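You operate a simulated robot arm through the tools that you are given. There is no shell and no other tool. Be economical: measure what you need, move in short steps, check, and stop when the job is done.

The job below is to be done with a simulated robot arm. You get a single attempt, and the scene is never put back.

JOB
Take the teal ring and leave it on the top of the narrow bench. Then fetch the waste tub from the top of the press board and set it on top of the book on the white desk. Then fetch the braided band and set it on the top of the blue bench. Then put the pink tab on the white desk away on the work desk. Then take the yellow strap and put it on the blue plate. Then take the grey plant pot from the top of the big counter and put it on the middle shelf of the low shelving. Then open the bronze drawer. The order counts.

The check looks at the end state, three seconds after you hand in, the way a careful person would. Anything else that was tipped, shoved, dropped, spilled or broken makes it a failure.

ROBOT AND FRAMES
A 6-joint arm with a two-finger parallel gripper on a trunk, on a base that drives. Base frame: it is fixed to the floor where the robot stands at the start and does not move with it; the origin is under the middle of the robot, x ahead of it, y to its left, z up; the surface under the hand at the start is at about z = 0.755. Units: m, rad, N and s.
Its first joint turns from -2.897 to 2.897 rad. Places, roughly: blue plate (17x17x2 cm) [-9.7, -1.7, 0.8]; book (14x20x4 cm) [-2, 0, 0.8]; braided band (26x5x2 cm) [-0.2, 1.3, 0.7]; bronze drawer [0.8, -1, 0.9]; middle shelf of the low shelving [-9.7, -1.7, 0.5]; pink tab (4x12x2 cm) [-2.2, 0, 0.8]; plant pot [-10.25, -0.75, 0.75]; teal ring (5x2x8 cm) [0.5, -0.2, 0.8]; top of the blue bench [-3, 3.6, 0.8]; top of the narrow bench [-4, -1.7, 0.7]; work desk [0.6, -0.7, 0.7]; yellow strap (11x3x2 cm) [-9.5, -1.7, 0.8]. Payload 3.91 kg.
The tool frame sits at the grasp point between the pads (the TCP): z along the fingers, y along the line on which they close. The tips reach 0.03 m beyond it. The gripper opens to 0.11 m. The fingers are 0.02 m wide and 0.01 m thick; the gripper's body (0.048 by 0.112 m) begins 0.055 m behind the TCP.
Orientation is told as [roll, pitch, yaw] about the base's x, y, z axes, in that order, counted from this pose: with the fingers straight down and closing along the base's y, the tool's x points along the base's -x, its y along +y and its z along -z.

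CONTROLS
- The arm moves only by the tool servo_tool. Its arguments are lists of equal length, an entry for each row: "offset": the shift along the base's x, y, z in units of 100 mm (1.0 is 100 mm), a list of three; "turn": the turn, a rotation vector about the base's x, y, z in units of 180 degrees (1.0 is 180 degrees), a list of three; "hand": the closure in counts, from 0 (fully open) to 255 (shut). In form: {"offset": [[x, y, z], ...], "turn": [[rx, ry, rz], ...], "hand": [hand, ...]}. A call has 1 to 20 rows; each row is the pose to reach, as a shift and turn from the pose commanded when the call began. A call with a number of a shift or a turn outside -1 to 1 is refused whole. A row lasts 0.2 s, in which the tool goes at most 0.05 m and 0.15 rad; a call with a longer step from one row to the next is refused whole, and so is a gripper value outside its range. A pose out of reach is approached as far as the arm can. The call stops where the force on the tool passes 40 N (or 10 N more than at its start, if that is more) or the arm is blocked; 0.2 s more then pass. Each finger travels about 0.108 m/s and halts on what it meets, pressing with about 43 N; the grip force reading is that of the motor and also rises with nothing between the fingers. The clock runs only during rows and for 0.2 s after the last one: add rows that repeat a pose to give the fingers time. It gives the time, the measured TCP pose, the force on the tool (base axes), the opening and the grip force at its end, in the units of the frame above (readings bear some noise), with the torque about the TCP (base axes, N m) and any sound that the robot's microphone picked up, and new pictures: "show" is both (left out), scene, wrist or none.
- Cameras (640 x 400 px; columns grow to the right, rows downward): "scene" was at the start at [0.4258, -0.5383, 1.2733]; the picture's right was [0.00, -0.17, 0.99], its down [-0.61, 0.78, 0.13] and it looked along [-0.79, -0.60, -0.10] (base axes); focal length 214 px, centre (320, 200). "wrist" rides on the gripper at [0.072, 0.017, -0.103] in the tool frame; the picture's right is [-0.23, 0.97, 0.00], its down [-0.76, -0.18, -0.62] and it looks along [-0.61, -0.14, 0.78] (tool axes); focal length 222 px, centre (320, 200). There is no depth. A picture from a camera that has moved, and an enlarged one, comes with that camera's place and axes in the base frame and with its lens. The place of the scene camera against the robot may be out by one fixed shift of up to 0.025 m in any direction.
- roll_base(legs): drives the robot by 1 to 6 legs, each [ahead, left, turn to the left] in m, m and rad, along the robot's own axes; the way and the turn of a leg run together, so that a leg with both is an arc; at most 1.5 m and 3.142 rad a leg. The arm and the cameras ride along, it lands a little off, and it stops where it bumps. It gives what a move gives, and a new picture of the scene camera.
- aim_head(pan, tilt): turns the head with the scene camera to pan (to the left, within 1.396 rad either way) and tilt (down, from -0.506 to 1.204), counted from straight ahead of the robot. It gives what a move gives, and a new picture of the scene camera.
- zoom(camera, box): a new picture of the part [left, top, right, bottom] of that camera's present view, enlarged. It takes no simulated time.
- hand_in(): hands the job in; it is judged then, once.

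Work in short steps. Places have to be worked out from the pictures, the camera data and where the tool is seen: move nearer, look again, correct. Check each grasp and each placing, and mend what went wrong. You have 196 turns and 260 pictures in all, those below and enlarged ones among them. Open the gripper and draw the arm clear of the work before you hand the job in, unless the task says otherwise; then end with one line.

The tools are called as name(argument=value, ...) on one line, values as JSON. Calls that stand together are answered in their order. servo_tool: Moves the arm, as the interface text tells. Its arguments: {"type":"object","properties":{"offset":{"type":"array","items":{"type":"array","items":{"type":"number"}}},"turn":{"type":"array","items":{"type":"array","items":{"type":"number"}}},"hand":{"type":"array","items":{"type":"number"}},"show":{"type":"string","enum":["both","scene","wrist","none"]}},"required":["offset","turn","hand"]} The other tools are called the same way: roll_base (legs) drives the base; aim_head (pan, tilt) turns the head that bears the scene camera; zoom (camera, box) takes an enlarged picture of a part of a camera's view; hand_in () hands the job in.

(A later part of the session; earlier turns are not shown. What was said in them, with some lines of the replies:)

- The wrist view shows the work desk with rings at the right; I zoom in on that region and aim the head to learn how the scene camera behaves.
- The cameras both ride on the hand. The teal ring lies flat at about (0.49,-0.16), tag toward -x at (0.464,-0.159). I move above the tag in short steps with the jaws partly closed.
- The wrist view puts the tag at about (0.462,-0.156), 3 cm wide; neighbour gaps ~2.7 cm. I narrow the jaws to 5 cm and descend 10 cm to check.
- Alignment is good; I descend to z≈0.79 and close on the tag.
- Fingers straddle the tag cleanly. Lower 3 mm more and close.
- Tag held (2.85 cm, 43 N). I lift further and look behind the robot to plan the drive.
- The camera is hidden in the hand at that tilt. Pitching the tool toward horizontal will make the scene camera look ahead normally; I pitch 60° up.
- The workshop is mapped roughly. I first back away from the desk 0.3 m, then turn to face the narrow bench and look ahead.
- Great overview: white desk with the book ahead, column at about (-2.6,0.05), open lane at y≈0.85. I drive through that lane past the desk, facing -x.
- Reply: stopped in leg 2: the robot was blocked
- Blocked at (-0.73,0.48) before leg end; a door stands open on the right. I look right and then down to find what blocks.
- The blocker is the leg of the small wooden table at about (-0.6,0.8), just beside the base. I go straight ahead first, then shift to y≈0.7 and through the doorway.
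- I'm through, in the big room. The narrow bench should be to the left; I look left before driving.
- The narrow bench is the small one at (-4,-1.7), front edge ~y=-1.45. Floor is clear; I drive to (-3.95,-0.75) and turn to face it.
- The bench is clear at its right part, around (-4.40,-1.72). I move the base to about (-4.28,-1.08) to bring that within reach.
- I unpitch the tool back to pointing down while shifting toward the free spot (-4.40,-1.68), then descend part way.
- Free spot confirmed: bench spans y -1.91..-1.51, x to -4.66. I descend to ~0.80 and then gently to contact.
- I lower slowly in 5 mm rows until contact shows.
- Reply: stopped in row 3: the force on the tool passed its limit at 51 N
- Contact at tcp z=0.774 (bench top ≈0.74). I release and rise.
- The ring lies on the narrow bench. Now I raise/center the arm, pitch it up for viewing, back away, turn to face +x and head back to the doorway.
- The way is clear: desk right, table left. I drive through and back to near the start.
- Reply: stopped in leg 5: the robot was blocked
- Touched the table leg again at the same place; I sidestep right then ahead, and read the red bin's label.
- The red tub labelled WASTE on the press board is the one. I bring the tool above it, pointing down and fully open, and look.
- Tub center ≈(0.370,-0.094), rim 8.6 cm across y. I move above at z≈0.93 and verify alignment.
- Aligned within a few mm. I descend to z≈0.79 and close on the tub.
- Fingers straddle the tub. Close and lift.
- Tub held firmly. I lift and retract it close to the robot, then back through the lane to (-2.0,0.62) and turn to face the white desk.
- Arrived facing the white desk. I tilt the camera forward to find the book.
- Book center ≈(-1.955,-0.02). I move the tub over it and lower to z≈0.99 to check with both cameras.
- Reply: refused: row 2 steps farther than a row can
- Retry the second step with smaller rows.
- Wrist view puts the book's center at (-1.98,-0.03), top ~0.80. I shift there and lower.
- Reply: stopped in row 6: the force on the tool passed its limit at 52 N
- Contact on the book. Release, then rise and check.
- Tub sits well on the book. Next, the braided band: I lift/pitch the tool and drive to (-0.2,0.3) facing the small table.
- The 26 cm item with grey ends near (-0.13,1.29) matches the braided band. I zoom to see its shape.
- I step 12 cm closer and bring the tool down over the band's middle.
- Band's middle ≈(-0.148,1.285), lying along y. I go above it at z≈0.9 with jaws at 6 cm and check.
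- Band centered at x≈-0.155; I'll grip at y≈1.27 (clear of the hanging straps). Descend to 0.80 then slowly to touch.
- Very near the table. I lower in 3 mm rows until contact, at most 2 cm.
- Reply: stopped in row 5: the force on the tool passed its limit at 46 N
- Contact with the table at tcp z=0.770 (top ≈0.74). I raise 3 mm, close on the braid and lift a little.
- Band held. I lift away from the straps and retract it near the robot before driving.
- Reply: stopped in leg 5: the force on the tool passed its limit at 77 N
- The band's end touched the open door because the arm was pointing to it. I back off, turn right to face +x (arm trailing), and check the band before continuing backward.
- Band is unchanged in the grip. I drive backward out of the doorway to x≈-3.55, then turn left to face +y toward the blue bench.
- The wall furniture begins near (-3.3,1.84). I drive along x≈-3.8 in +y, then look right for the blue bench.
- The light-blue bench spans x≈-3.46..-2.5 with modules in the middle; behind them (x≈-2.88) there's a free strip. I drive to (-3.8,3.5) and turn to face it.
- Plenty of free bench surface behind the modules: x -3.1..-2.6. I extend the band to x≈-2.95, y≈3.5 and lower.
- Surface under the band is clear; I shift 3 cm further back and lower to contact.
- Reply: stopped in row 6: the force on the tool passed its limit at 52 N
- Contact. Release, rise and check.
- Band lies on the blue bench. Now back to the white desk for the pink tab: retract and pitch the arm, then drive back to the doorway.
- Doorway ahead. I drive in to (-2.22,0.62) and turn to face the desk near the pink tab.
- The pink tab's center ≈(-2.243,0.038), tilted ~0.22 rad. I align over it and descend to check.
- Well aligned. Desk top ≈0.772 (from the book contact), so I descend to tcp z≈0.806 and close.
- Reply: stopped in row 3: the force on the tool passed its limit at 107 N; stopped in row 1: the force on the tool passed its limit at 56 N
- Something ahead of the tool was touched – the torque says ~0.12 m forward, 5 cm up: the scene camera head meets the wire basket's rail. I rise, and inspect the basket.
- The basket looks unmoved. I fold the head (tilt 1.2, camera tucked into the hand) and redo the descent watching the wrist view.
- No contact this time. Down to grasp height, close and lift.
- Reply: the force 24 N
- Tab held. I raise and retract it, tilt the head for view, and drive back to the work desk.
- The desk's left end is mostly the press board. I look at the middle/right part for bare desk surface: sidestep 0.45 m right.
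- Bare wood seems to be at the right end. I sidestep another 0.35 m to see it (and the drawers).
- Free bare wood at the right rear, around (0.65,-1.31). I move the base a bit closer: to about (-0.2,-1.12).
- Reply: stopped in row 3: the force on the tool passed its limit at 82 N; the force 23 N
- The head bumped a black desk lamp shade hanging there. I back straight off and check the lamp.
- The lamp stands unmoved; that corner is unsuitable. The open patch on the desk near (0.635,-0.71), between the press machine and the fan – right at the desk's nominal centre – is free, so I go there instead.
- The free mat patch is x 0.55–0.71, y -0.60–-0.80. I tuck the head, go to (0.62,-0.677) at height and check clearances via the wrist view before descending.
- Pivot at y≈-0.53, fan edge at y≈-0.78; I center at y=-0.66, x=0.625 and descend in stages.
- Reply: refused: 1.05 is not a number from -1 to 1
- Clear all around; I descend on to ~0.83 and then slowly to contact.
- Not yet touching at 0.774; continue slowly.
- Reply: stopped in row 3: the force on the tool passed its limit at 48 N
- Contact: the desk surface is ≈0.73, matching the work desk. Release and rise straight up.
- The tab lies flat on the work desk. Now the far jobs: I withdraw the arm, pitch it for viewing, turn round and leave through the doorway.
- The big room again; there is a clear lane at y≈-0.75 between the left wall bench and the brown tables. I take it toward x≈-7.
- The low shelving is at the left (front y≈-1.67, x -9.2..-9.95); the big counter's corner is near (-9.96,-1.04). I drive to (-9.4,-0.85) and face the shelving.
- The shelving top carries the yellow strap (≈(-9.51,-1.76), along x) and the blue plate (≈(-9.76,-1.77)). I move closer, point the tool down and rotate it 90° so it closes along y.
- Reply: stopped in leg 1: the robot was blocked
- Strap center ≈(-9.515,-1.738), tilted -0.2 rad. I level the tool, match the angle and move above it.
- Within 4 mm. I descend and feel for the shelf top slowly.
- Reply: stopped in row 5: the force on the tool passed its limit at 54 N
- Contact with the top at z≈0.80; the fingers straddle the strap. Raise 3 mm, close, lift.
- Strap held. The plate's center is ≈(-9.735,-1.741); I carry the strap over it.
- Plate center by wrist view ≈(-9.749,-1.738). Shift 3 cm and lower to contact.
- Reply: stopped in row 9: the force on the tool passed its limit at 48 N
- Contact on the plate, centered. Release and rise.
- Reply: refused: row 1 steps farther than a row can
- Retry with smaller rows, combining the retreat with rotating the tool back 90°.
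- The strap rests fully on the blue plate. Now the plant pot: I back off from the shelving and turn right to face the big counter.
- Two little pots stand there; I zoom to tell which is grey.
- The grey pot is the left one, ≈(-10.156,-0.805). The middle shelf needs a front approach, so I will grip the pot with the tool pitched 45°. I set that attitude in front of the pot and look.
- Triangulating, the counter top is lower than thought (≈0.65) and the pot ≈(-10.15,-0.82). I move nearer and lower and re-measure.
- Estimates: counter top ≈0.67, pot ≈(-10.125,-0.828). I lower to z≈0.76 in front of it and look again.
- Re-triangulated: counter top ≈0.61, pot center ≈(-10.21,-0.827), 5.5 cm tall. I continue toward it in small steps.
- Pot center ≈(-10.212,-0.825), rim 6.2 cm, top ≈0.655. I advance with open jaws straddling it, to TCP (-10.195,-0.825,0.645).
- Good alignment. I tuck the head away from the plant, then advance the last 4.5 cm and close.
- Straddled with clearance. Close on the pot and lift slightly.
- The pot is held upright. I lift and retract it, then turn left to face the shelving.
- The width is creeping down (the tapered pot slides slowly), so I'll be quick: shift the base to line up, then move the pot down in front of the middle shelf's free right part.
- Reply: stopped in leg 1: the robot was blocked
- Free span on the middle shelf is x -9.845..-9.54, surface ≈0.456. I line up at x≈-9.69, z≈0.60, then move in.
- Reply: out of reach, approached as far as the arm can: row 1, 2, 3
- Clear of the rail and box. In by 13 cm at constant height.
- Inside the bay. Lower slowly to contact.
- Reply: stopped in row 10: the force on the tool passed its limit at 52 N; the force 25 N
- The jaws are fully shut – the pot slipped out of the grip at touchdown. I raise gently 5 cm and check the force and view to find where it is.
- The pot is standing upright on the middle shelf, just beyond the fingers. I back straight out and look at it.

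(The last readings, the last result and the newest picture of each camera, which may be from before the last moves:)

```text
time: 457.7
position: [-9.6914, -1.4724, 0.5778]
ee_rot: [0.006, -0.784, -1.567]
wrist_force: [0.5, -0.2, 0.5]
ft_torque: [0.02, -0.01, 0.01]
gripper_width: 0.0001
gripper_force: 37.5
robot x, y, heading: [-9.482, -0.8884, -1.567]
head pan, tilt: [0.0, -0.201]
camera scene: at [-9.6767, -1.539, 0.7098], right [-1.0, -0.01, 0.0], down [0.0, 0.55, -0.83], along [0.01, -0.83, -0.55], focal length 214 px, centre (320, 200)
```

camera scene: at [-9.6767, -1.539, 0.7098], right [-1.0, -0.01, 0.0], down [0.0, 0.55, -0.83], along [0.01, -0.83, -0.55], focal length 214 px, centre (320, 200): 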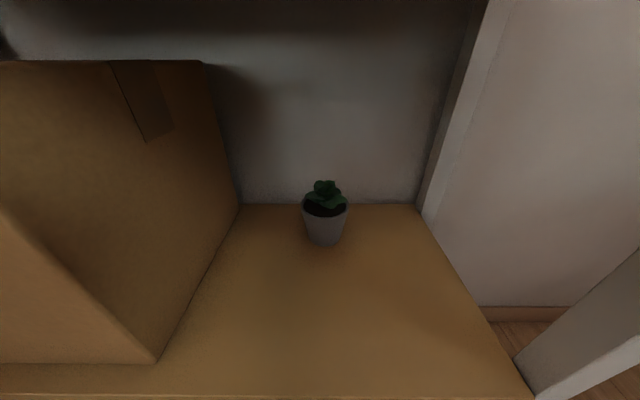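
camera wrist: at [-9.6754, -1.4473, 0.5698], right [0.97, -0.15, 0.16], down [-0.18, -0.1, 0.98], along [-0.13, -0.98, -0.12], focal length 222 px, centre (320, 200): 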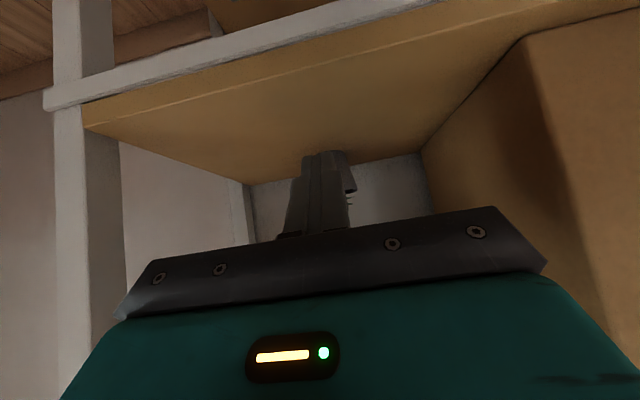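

The grey pot stands upright on the middle shelf. Now the last job, the bronze drawer: withdraw the arm and drive back along the same lane.

servo_tool(offset=[[0, 0.4, 0], [0.2, 0.8, 0.1], [0.5, 0.9, 0.4], [0.7, 0.9, 0.8]], turn=[[0, 0, 0], [0, 0, 0], [0, 0, 0], [0, 0, 0]], hand=[200, 120, 120, 120], show="none")

servo_tool(offset=[[0.2, 0, 0.4], [0.4, 0, 0.8], [0.6, 0, 1]], turn=[[0, 0, 0], [0, 0, 0], [0, 0, 0]], hand=[120, 120, 120], show="none")

servo_tool(offset=[[0.2, 0, 0.4], [0.4, 0, 0.8], [0.6, 0, 1]], turn=[[0, 0, 0], [0, 0, 0], [0, 0, 0]], hand=[120, 120, 120], show="none")

servo_tool(offset=[[0, 0, 0.4], [0, 0, 0.8], [0, 0, 1]], turn=[[0, 0, 0], [0, 0, 0], [0, 0, 0]], hand=[120, 120, 120], show="none")

servo_tool(offset=[[0, 0, 0.4], [0, 0, 0.8], [0, 0, 1]], turn=[[0, 0, 0], [0, 0, 0], [0, 0, 0]], hand=[120, 120, 120], show="none")

aim_head(pan=0, tilt=-0.5)

roll_base(legs=[[-0.13, 0.1, 0], [0, 0, 1.567], [1.3, 0, 0], [1.2, 0, 0], [1.2, 0, 0], [1.0, 0, 0]])

```text
time: 458.7
position: [-9.6427, -1.4296, 0.6821]
ee_rot: [0.006, -0.783, -1.566]
wrist_force: [0.4, -0.7, -0.3]
ft_torque: [-0.02, -0.04, 0.02]
gripper_width: 0.0583
gripper_force: 0.0
out of reach, approached as far as the arm can: row 1, 2, 3, 4
robot x, y, heading: [-9.4795, -0.8905, -1.57]
head pan, tilt: [0.0, -0.201]
```

```text
time: 459.5
position: [-9.5835, -1.428, 0.7841]
ee_rot: [0.005, -0.786, -1.566]
wrist_force: [-0.6, -0.6, -0.1]
ft_torque: [0.01, -0.02, 0.01]
gripper_width: 0.0583
gripper_force: 0.1
robot x, y, heading: [-9.4808, -0.8892, -1.568]
head pan, tilt: [0.0, -0.201]
```

```text
time: 460.3
position: [-9.5236, -1.4283, 0.8845]
ee_rot: [0.005, -0.784, -1.568]
wrist_force: [0.1, 1.0, 0.7]
ft_torque: [-0.03, 0.03, 0.01]
gripper_width: 0.0582
gripper_force: 0.1
robot x, y, heading: [-9.484, -0.8883, -1.565]
head pan, tilt: [0.0, -0.201]
```

```text
time: 461.1
position: [-9.5252, -1.4264, 0.9839]
ee_rot: [0.005, -0.784, -1.568]
wrist_force: [-0.8, 0.8, -0.4]
ft_torque: [0.0, 0.01, -0.03]
gripper_width: 0.0582
gripper_force: 0.0
robot x, y, heading: [-9.4809, -0.8876, -1.562]
head pan, tilt: [0.0, -0.201]
```

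```text
time: 461.9
position: [-9.525, -1.4256, 1.0838]
ee_rot: [0.005, -0.785, -1.566]
wrist_force: [0.4, 0.0, -0.3]
ft_torque: [0.03, 0.02, -0.01]
gripper_width: 0.0582
gripper_force: 0.0
robot x, y, heading: [-9.4839, -0.8892, -1.564]
head pan, tilt: [0.0, -0.201]
```

```text
time: 462.7
position: [-9.5247, -1.4256, 1.083]
ee_rot: [0.006, -0.785, -1.566]
wrist_force: [0.1, 1.0, -0.7]
ft_torque: [0.01, 0.01, 0.02]
gripper_width: 0.0583
gripper_force: 0.0
robot x, y, heading: [-9.4801, -0.8906, -1.561]
head pan, tilt: [0.0, -0.499]
camera scene: at [-9.5088, -1.4982, 1.2422], right [-1.0, -0.01, 0.0], down [0.0, 0.28, -0.96], along [0.01, -0.96, -0.28], focal length 214 px, centre (320, 200)
```

scene: 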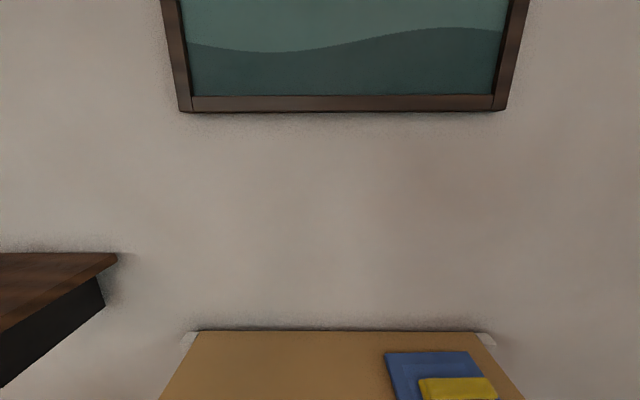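

```text
time: 490.1
position: [-4.1532, -0.8524, 1.0826]
ee_rot: [0.006, -0.783, -0.009]
wrist_force: [0.7, -0.2, -0.1]
ft_torque: [0.01, -0.02, 0.0]
gripper_width: 0.0583
gripper_force: 0.0
robot x, y, heading: [-4.69, -0.8045, -0.001]
head pan, tilt: [0.0, -0.499]
camera scene: at [-4.0757, -0.864, 1.2424], right [0.0, -1.0, 0.0], down [-0.28, 0.0, -0.96], along [0.96, 0.0, -0.28], focal length 214 px, centre (320, 200)
```

scene: 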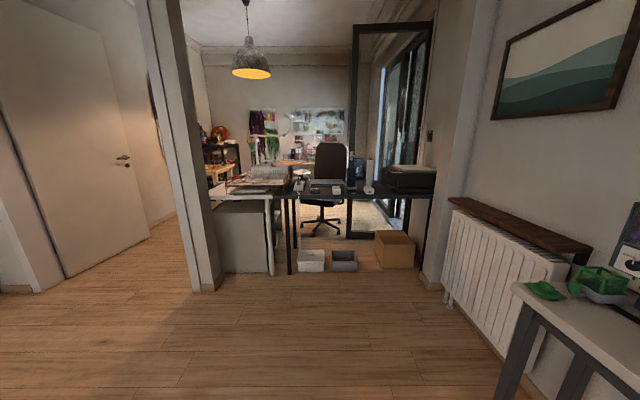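

Back near the doorway. I drive through and round to the work desk again.

roll_base(legs=[[0.95, 0.7, 0], [0.85, 0.72, 0], [1.4, 0, 0], [0.42, -0.16, 0], [0.37, -0.3, 0], [0.35, -0.6, 0]])

```text
time: 516.3
position: [0.2292, -0.5425, 1.0833]
ee_rot: [0.006, -0.785, -0.015]
wrist_force: [-0.9, -0.2, 0.0]
ft_torque: [-0.02, 0.0, 0.01]
gripper_width: 0.0579
gripper_force: 0.0
robot x, y, heading: [-0.3065, -0.4892, -0.01]
head pan, tilt: [0.0, -0.499]
camera scene: at [0.3077, -0.5542, 1.2424], right [-0.01, -1.0, 0.0], down [-0.28, 0.01, -0.96], along [0.96, -0.01, -0.28], focal length 214 px, centre (320, 200)
```

scene: 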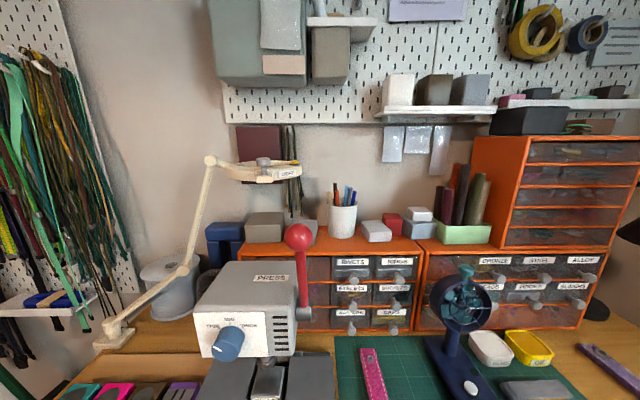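

I slide to the right to face the bronze drawer and zoom on it.

roll_base(legs=[[0.05, -0.46, 0.01]])

zoom(camera="scene", box=[200, 200, 440, 350])

```text
time: 519.1
position: [0.277, -1.0028, 1.0832]
ee_rot: [0.005, -0.786, -0.009]
wrist_force: [0.2, 0.6, 0.1]
ft_torque: [-0.03, -0.02, 0.03]
gripper_width: 0.0584
gripper_force: 0.0
robot x, y, heading: [-0.2589, -0.955, -0.008]
head pan, tilt: [0.0, -0.499]
camera scene: at [0.3542, -1.0136, 1.2424], right [-0.01, -1.0, 0.0], down [-0.28, 0.0, -0.96], along [0.96, 0.0, -0.28], focal length 214 px, centre (320, 200)
```

scene: 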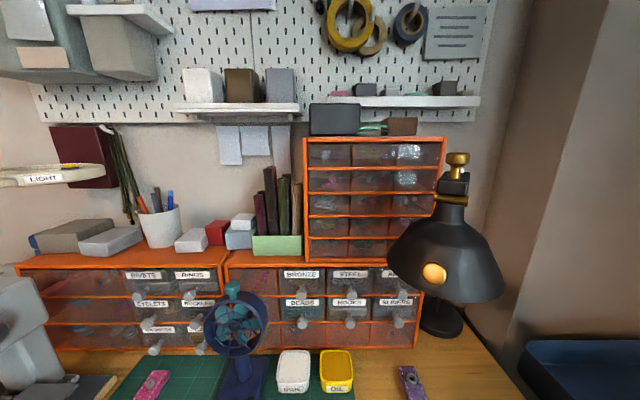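

```text
2.67 times, centred on (320, 275) of scene
camera zoom: at [0.3542, -1.0136, 1.2424], right [-0.01, -1.0, 0.0], down [-0.28, 0.0, -0.96], along [0.96, 0.0, -0.28], focal length 572 px, centre (320, 0)
```

zoom: 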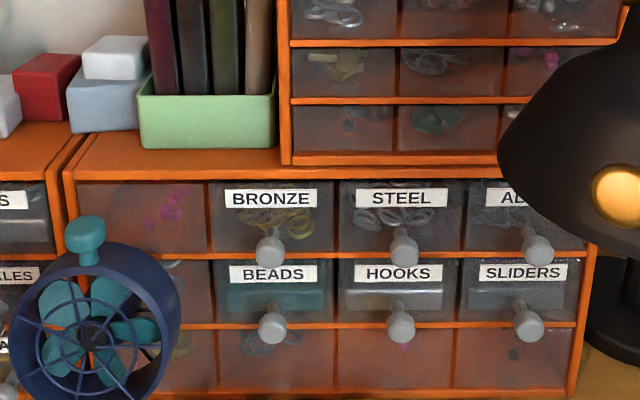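

Bronze knob ≈(0.716,-0.964,0.923); the fan's edge is at y≈-0.90, so I'll come in horizontally with the tool yawed ~0.45 rad to keep the hand clear. I set the attitude first.

roll_base(legs=[[0.03, -0.1, 0.008]])

servo_tool(offset=[[0, 0, -0.1], [0, 0, -0.2], [0, 0, -0.3], [0, 0, -0.4], [0, 0, -0.5], [0, 0, -0.6]], turn=[[0, -0.045, 0], [0, -0.09, 0], [0, -0.135, 0], [0, -0.18, 0], [0, -0.22, 0], [0, -0.2276, 0]], hand=[139, 139, 139, 139, 139, 139], show="none")

servo_tool(offset=[[0.1, 0, -0.2], [0.2, 0, -0.4], [0.3, 0, -0.6], [0.4, 0, -0.8]], turn=[[0, 0, 0.045], [0, 0, 0.09], [0, 0, 0.135], [0, 0, 0.1465]], hand=[139, 139, 139, 139], show="wrist")

aim_head(pan=0, tilt=0.2)

```text
time: 520.3
position: [0.3067, -1.0979, 1.0828]
ee_rot: [0.006, -0.784, -0.002]
wrist_force: [-0.1, 0.2, -0.5]
ft_torque: [-0.01, 0.0, -0.01]
gripper_width: 0.0584
gripper_force: 0.0
robot x, y, heading: [-0.2267, -1.0529, -0.002]
head pan, tilt: [0.0, -0.499]
camera scene: at [0.3847, -1.1093, 1.2425], right [0.0, -1.0, 0.0], down [-0.28, 0.0, -0.96], along [0.96, 0.0, -0.28], focal length 214 px, centre (320, 200)
```

scene: 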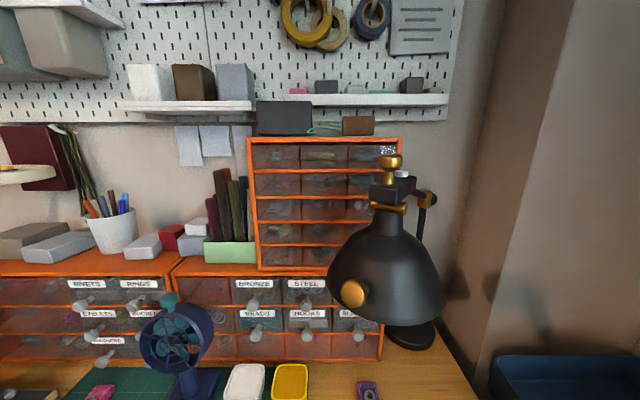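

```text
time: 521.7
position: [0.3064, -1.088, 1.0163]
ee_rot: [-0.966, -1.383, 1.029]
wrist_force: [-0.2, -3.8, 2.4]
ft_torque: [0.3, 0.14, 0.21]
gripper_width: 0.0501
gripper_force: 0.1
out of reach, approached as far as the arm can: row 5
robot x, y, heading: [-0.2312, -1.0553, -0.002]
head pan, tilt: [0.0, -0.499]
```

```text
time: 522.7
position: [0.3488, -1.0993, 0.9425]
ee_rot: [0.03, -1.5, 0.439]
wrist_force: [-1.3, 0.5, 0.7]
ft_torque: [0.02, 0.04, -0.01]
gripper_width: 0.0502
gripper_force: 0.0
robot x, y, heading: [-0.2328, -1.0565, 0.0]
head pan, tilt: [0.0, -0.499]
camera wrist: at [0.2435, -1.1325, 0.8783], right [-0.42, 0.88, 0.23], down [-0.43, -0.42, 0.8], along [0.8, 0.24, 0.55], focal length 222 px, centre (320, 200)
```

wrist: 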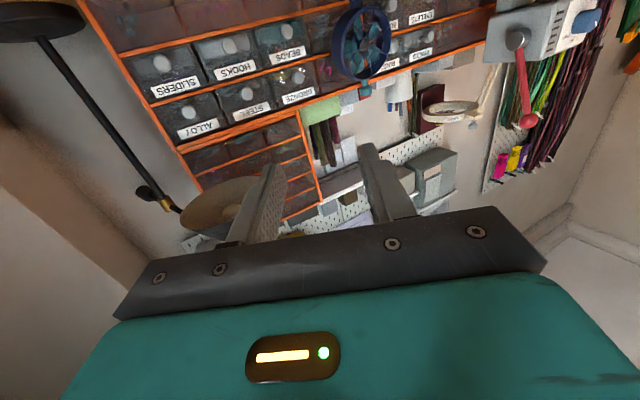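

```text
time: 523.8
position: [0.3492, -1.0984, 0.943]
ee_rot: [0.023, -1.501, 0.441]
wrist_force: [-0.3, -0.4, 0.4]
ft_torque: [-0.02, -0.01, -0.02]
gripper_width: 0.0501
gripper_force: 0.0
robot x, y, heading: [-0.2333, -1.0532, 0.002]
head pan, tilt: [0.0, 0.201]
camera scene: at [0.3373, -1.1235, 1.0459], right [0.45, -0.89, 0.0], down [-0.24, -0.12, -0.96], along [0.86, 0.43, -0.27], focal length 214 px, centre (320, 200)
```

scene: 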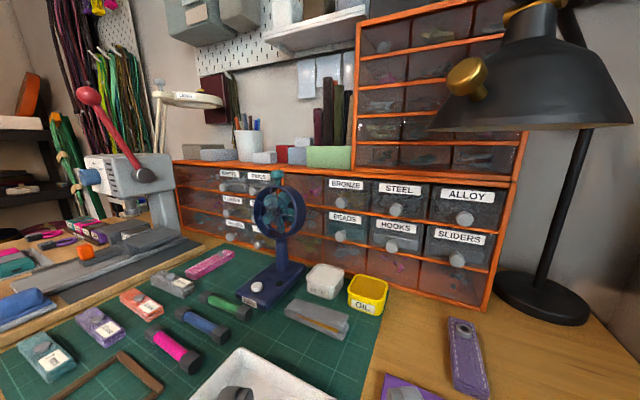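

Great view. Bronze knob ≈(0.725,-0.983,0.908), clear lane between fan and lamp. I move to a pre-grasp point 10 cm short along the tool axis.

servo_tool(offset=[[0.4, 0.1, -0.05], [0.8, 0.2, -0.1], [1, 0.25, -0.15]], turn=[[0, 0, 0], [0, 0, 0], [0, 0, 0]], hand=[130, 130, 130], show="none")

servo_tool(offset=[[0.4, 0.1, -0.05], [0.8, 0.2, -0.1], [1, 0.25, -0.15]], turn=[[0, 0, 0], [0, 0, 0], [0, 0, 0]], hand=[130, 130, 130], show="both")

```text
time: 524.6
position: [0.4491, -1.0747, 0.927]
ee_rot: [0.025, -1.502, 0.438]
wrist_force: [0.6, 1.0, 1.2]
ft_torque: [0.01, 0.01, -0.03]
gripper_width: 0.0539
gripper_force: 0.1
robot x, y, heading: [-0.2334, -1.0562, 0.005]
head pan, tilt: [0.0, 0.201]
```

```text
time: 525.4
position: [0.5475, -1.0493, 0.9109]
ee_rot: [0.016, -1.5, 0.447]
wrist_force: [0.0, -0.7, -0.2]
ft_torque: [0.03, -0.01, -0.03]
gripper_width: 0.0538
gripper_force: 0.1
robot x, y, heading: [-0.2298, -1.0538, 0.005]
head pan, tilt: [0.0, 0.201]
camera scene: at [0.5359, -1.0731, 1.0132], right [0.45, -0.89, 0.0], down [-0.24, -0.12, -0.96], along [0.86, 0.43, -0.27], focal length 214 px, centre (320, 200)
camera wrist: at [0.4424, -1.0822, 0.8458], right [-0.42, 0.88, 0.23], down [-0.43, -0.41, 0.8], along [0.8, 0.24, 0.55], focal length 222 px, centre (320, 200)
```

scene: 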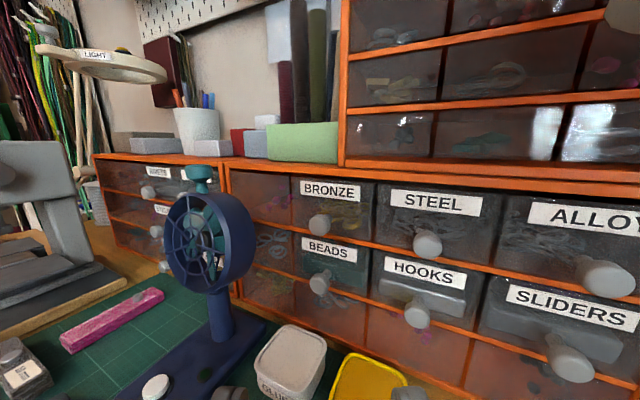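
wrist: 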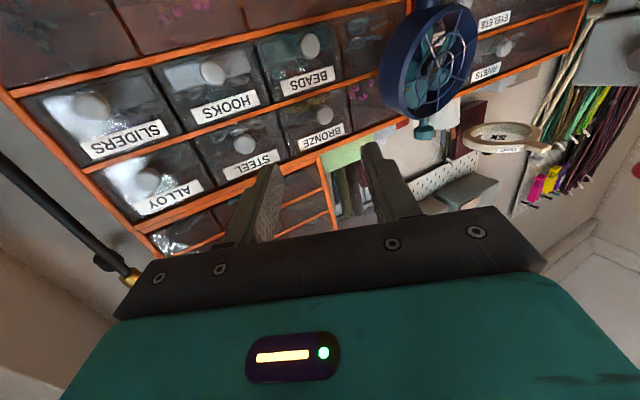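

Re-triangulated knob: (0.72,-0.964,0.919), nearly on the tool axis. I tuck the head and advance in two stages.

aim_head(pan=0, tilt=1.2)

servo_tool(offset=[[0.35, 0.17, 0.03], [0.7, 0.34, 0.05], [0.9, 0.43, 0.06]], turn=[[0, 0, 0], [0, 0, 0], [0, 0, 0]], hand=[130, 130, 130], show="wrist")

```text
time: 526.6
position: [0.5464, -1.0485, 0.9114]
ee_rot: [0.023, -1.502, 0.442]
wrist_force: [0.0, 0.0, 0.6]
ft_torque: [0.01, 0.02, 0.03]
gripper_width: 0.054
gripper_force: 0.0
robot x, y, heading: [-0.2286, -1.0512, -0.002]
head pan, tilt: [0.0, 1.201]
camera scene: at [0.4973, -1.0921, 0.9345], right [0.45, -0.89, 0.0], down [-0.85, -0.43, -0.3], along [0.27, 0.13, -0.95], focal length 214 px, centre (320, 200)
```

scene: 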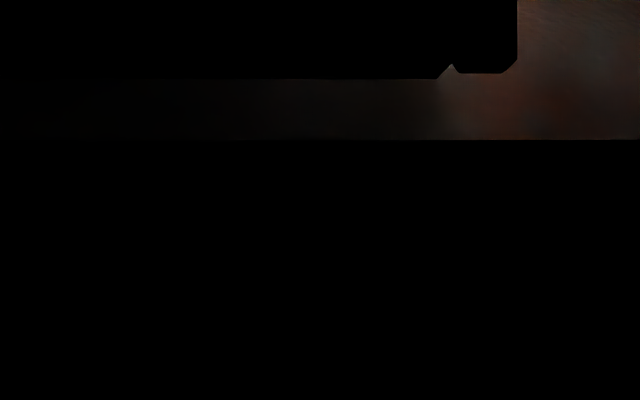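

```text
time: 527.4
position: [0.6383, -1.0058, 0.9194]
ee_rot: [0.022, -1.502, 0.443]
wrist_force: [0.3, -0.6, -0.5]
ft_torque: [-0.01, -0.01, -0.01]
gripper_width: 0.0537
gripper_force: 0.1
robot x, y, heading: [-0.2297, -1.0518, 0.001]
head pan, tilt: [0.0, 1.201]
camera wrist: at [0.5322, -1.0385, 0.8536], right [-0.42, 0.88, 0.23], down [-0.43, -0.41, 0.8], along [0.8, 0.24, 0.55], focal length 222 px, centre (320, 200)
```

wrist: 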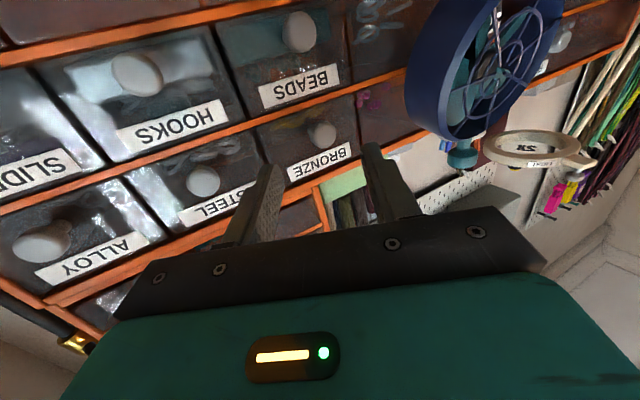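

The knob lies right on the tool axis, 8 cm ahead. I advance 7.3 cm along it.

servo_tool(offset=[[0.22, 0.105, -0.017], [0.44, 0.21, -0.034], [0.6, 0.285, -0.046], [0.66, 0.313, -0.05]], turn=[[0, 0, 0], [0, 0, 0], [0, 0, 0], [0, 0, 0]], hand=[130, 130, 130, 130], show="wrist")

```text
time: 528.3
position: [0.6951, -0.9785, 0.9143]
ee_rot: [0.01, -1.5, 0.452]
wrist_force: [-19.9, -3.9, 3.5]
ft_torque: [0.01, -0.29, -0.59]
gripper_width: 0.0511
gripper_force: 0.0
robot x, y, heading: [-0.2303, -1.0524, -0.003]
head pan, tilt: [0.0, 1.201]
stopped in row 4: the force on the tool passed its limit at 46 N (the readings are from after the stop); the commanded pose is now the measured one
camera wrist: at [0.5899, -1.0116, 0.8494], right [-0.42, 0.88, 0.23], down [-0.43, -0.41, 0.8], along [0.8, 0.24, 0.55], focal length 222 px, centre (320, 200)
```

wrist: 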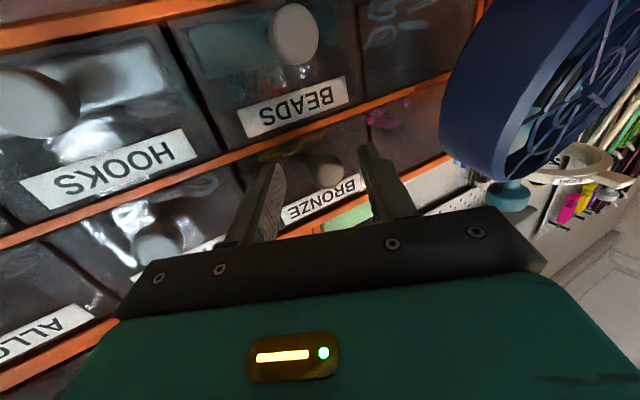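

The right fingertip touched the drawer face; the knob is within the fingertips. I ease back 4 mm and close on the knob.

servo_tool(offset=[[-0.04, -0.01, 0], [-0.04, -0.01, 0], [-0.04, -0.01, 0], [-0.04, -0.01, 0], [-0.04, -0.01, 0]], turn=[[0, 0, 0], [0, 0, 0], [0, 0, 0], [0, 0, 0], [0, 0, 0]], hand=[130, 200, 255, 255, 255], show="wrist")

```text
time: 529.5
position: [0.6912, -0.9757, 0.9116]
ee_rot: [0.008, -1.498, 0.456]
wrist_force: [-15.5, 23.5, -5.1]
ft_torque: [-0.08, -0.05, 0.7]
gripper_width: 0.0226
gripper_force: 45.0
robot x, y, heading: [-0.2279, -1.0546, 0.003]
head pan, tilt: [0.0, 1.201]
camera wrist: at [0.5866, -1.01, 0.8484], right [-0.42, 0.88, 0.23], down [-0.43, -0.41, 0.8], along [0.8, 0.24, 0.55], focal length 222 px, centre (320, 200)
```

wrist: 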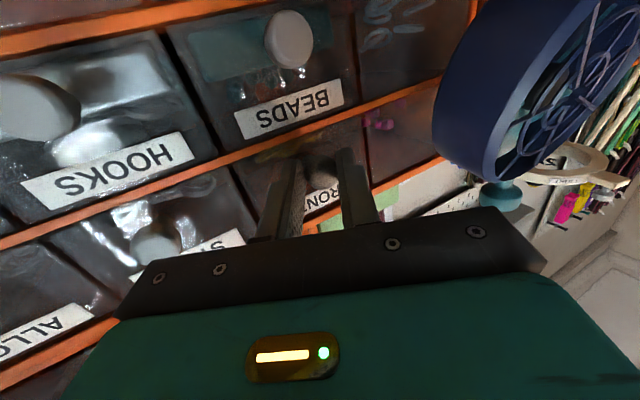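

Knob gripped (2.3 cm). I pull straight back in -x.

servo_tool(offset=[[-0.1, 0, 0], [-0.2, 0, 0], [-0.3, 0, 0], [-0.45, 0, 0], [-0.6, 0, 0], [-0.8, 0, 0], [-1, 0, 0]], turn=[[0, 0, 0], [0, 0, 0], [0, 0, 0], [0, 0, 0], [0, 0, 0], [0, 0, 0], [0, 0, 0]], hand=[255, 255, 255, 255, 255, 255, 255], show="wrist")

```text
time: 531.1
position: [0.5921, -0.9769, 0.9134]
ee_rot: [0.013, -1.499, 0.451]
wrist_force: [-0.7, 34.4, -11.9]
ft_torque: [-0.29, 0.37, 0.76]
gripper_width: 0.0226
gripper_force: 45.5
robot x, y, heading: [-0.2312, -1.0529, -0.004]
head pan, tilt: [0.0, 1.201]
camera wrist: at [0.4872, -1.0098, 0.8486], right [-0.42, 0.88, 0.23], down [-0.43, -0.41, 0.8], along [0.8, 0.24, 0.55], focal length 222 px, centre (320, 200)
```

wrist: 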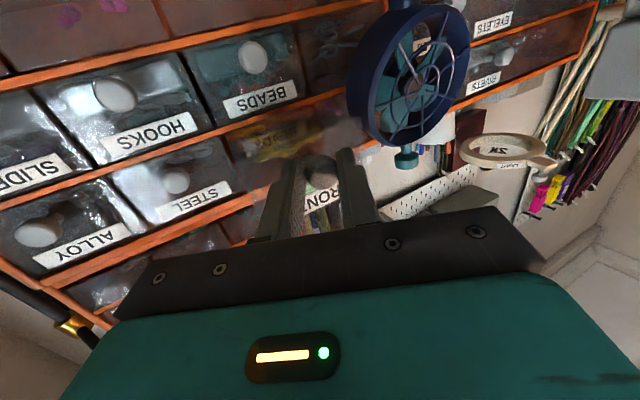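

The drawer follows, 10 cm out. I ease the sideways strain and pull a further 4 cm gently.

servo_tool(offset=[[0, 0.03, 0], [-0.1, 0.04, 0], [-0.2, 0.04, 0], [-0.3, 0.04, 0], [-0.4, 0.04, 0]], turn=[[0, 0, 0], [0, 0, 0], [0, 0, 0], [0, 0, 0], [0, 0, 0]], hand=[255, 255, 255, 255, 255], show="wrist")

```text
time: 532.2
position: [0.5627, -0.9846, 0.9149]
ee_rot: [0.052, -1.5, 0.395]
wrist_force: [-0.7, -0.3, 0.0]
ft_torque: [0.02, 0.01, 0.02]
gripper_width: 0.0
gripper_force: 38.1
robot x, y, heading: [-0.234, -1.0559, -0.008]
head pan, tilt: [0.0, 1.201]
stopped in row 5: the force on the tool passed its limit at 69 N (the readings are from after the stop); the commanded pose is now the measured one
camera wrist: at [0.4572, -1.0164, 0.8499], right [-0.41, 0.88, 0.23], down [-0.43, -0.41, 0.8], along [0.8, 0.23, 0.55], focal length 222 px, centre (320, 200)
```

wrist: 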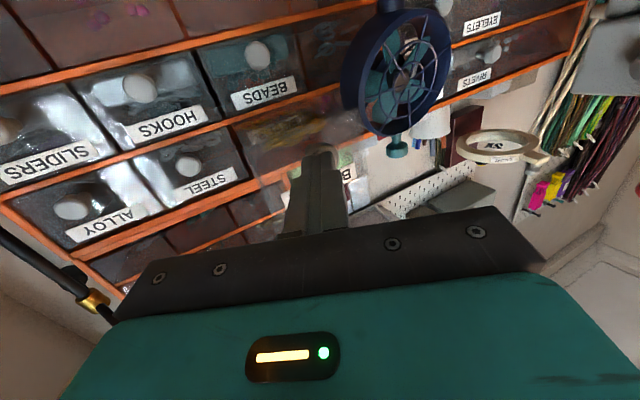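

It reached its stop and the knob slid free. I back the hand off and look at the drawer.

servo_tool(offset=[[-0.3, -0.13, 0], [-0.6, -0.26, 0], [-0.9, -0.4, 0.05]], turn=[[0, 0, 0], [0, 0, 0], [0, 0, 0]], hand=[255, 255, 255], show="none")

servo_tool(offset=[[-0.4, 0, 0.1], [-0.8, 0, 0.2], [-1, 0, 0.3]], turn=[[0, 0, 0], [0, 0, 0], [0, 0, 0]], hand=[120, 60, 0], show="none")

aim_head(pan=0, tilt=0.3)

```text
time: 533.0
position: [0.4719, -1.0257, 0.9213]
ee_rot: [0.051, -1.5, 0.395]
wrist_force: [0.1, -0.9, -0.7]
ft_torque: [-0.01, -0.03, 0.02]
gripper_width: 0.0
gripper_force: 37.7
robot x, y, heading: [-0.2311, -1.0535, -0.009]
head pan, tilt: [0.0, 1.201]
```

```text
time: 533.8
position: [0.3713, -1.0275, 0.9521]
ee_rot: [0.063, -1.498, 0.381]
wrist_force: [-0.3, -0.1, -0.8]
ft_torque: [0.02, 0.01, 0.02]
gripper_width: 0.11
gripper_force: 0.0
robot x, y, heading: [-0.229, -1.0523, -0.006]
head pan, tilt: [0.0, 1.201]
```

```text
time: 535.0
position: [0.3723, -1.0265, 0.9509]
ee_rot: [0.054, -1.499, 0.396]
wrist_force: [-0.2, -0.1, 0.5]
ft_torque: [0.0, 0.02, 0.0]
gripper_width: 0.11
gripper_force: 0.1
robot x, y, heading: [-0.2285, -1.051, -0.008]
head pan, tilt: [0.0, 0.3]
camera scene: at [0.3603, -1.0508, 1.0443], right [0.43, -0.9, 0.0], down [-0.33, -0.15, -0.93], along [0.84, 0.4, -0.36], focal length 214 px, centre (320, 200)
```

scene: 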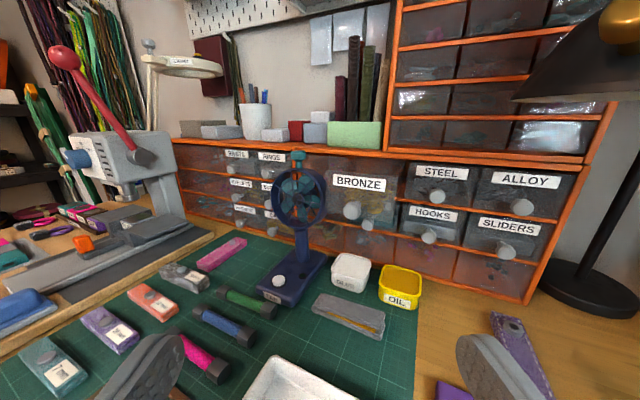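

The bronze drawer stands well open. I zoom to make sure neither it nor the fan was disturbed.

zoom(camera="scene", box=[240, 130, 440, 310])

```text
2.22 times, centred on (340, 220) of scene
camera zoom: at [0.3603, -1.0508, 1.0443], right [0.43, -0.9, 0.0], down [-0.33, -0.15, -0.93], along [0.84, 0.4, -0.36], focal length 477 px, centre (276, 156)
```

zoom: 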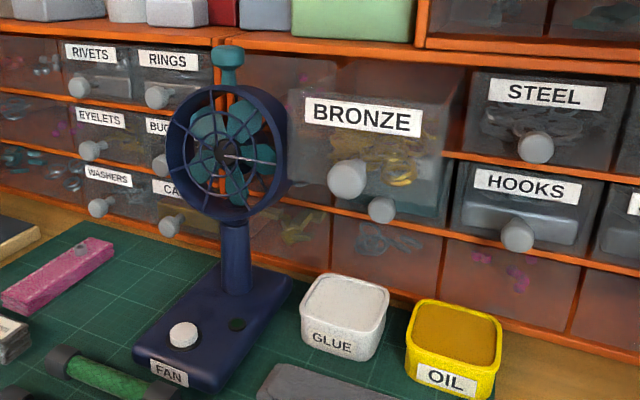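

The drawer is open, fan and the rest undisturbed, and the gripper is open. I back the robot off a little to draw the arm clear.

roll_base(legs=[[-0.15, 0.1, 0]])

```text
time: 536.5
position: [0.2202, -0.924, 0.951]
ee_rot: [0.053, -1.499, 0.397]
wrist_force: [0.8, -1.0, -0.8]
ft_torque: [0.0, -0.01, 0.04]
gripper_width: 0.1098
gripper_force: 0.1
robot x, y, heading: [-0.3818, -0.9486, -0.003]
head pan, tilt: [0.0, 0.3]
camera scene: at [0.2091, -0.9489, 1.0444], right [0.43, -0.9, 0.0], down [-0.33, -0.15, -0.93], along [0.84, 0.4, -0.36], focal length 214 px, centre (320, 200)
```

scene: 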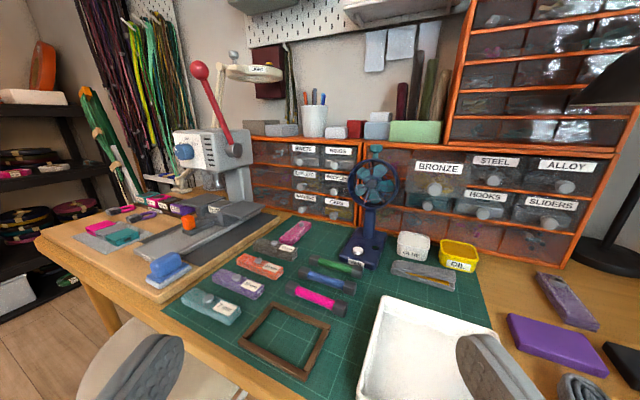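

All seven steps are in place, and the arm is clear with its gripper open. I hand in.

hand_in()

```text
The job is handed in.
```

All seven steps were done in order and checked on camera, and the job is handed in; there were light bumps on the way (open door, wire basket, desk lamp, table leg, counter), but nothing I looked at afterwards had moved.
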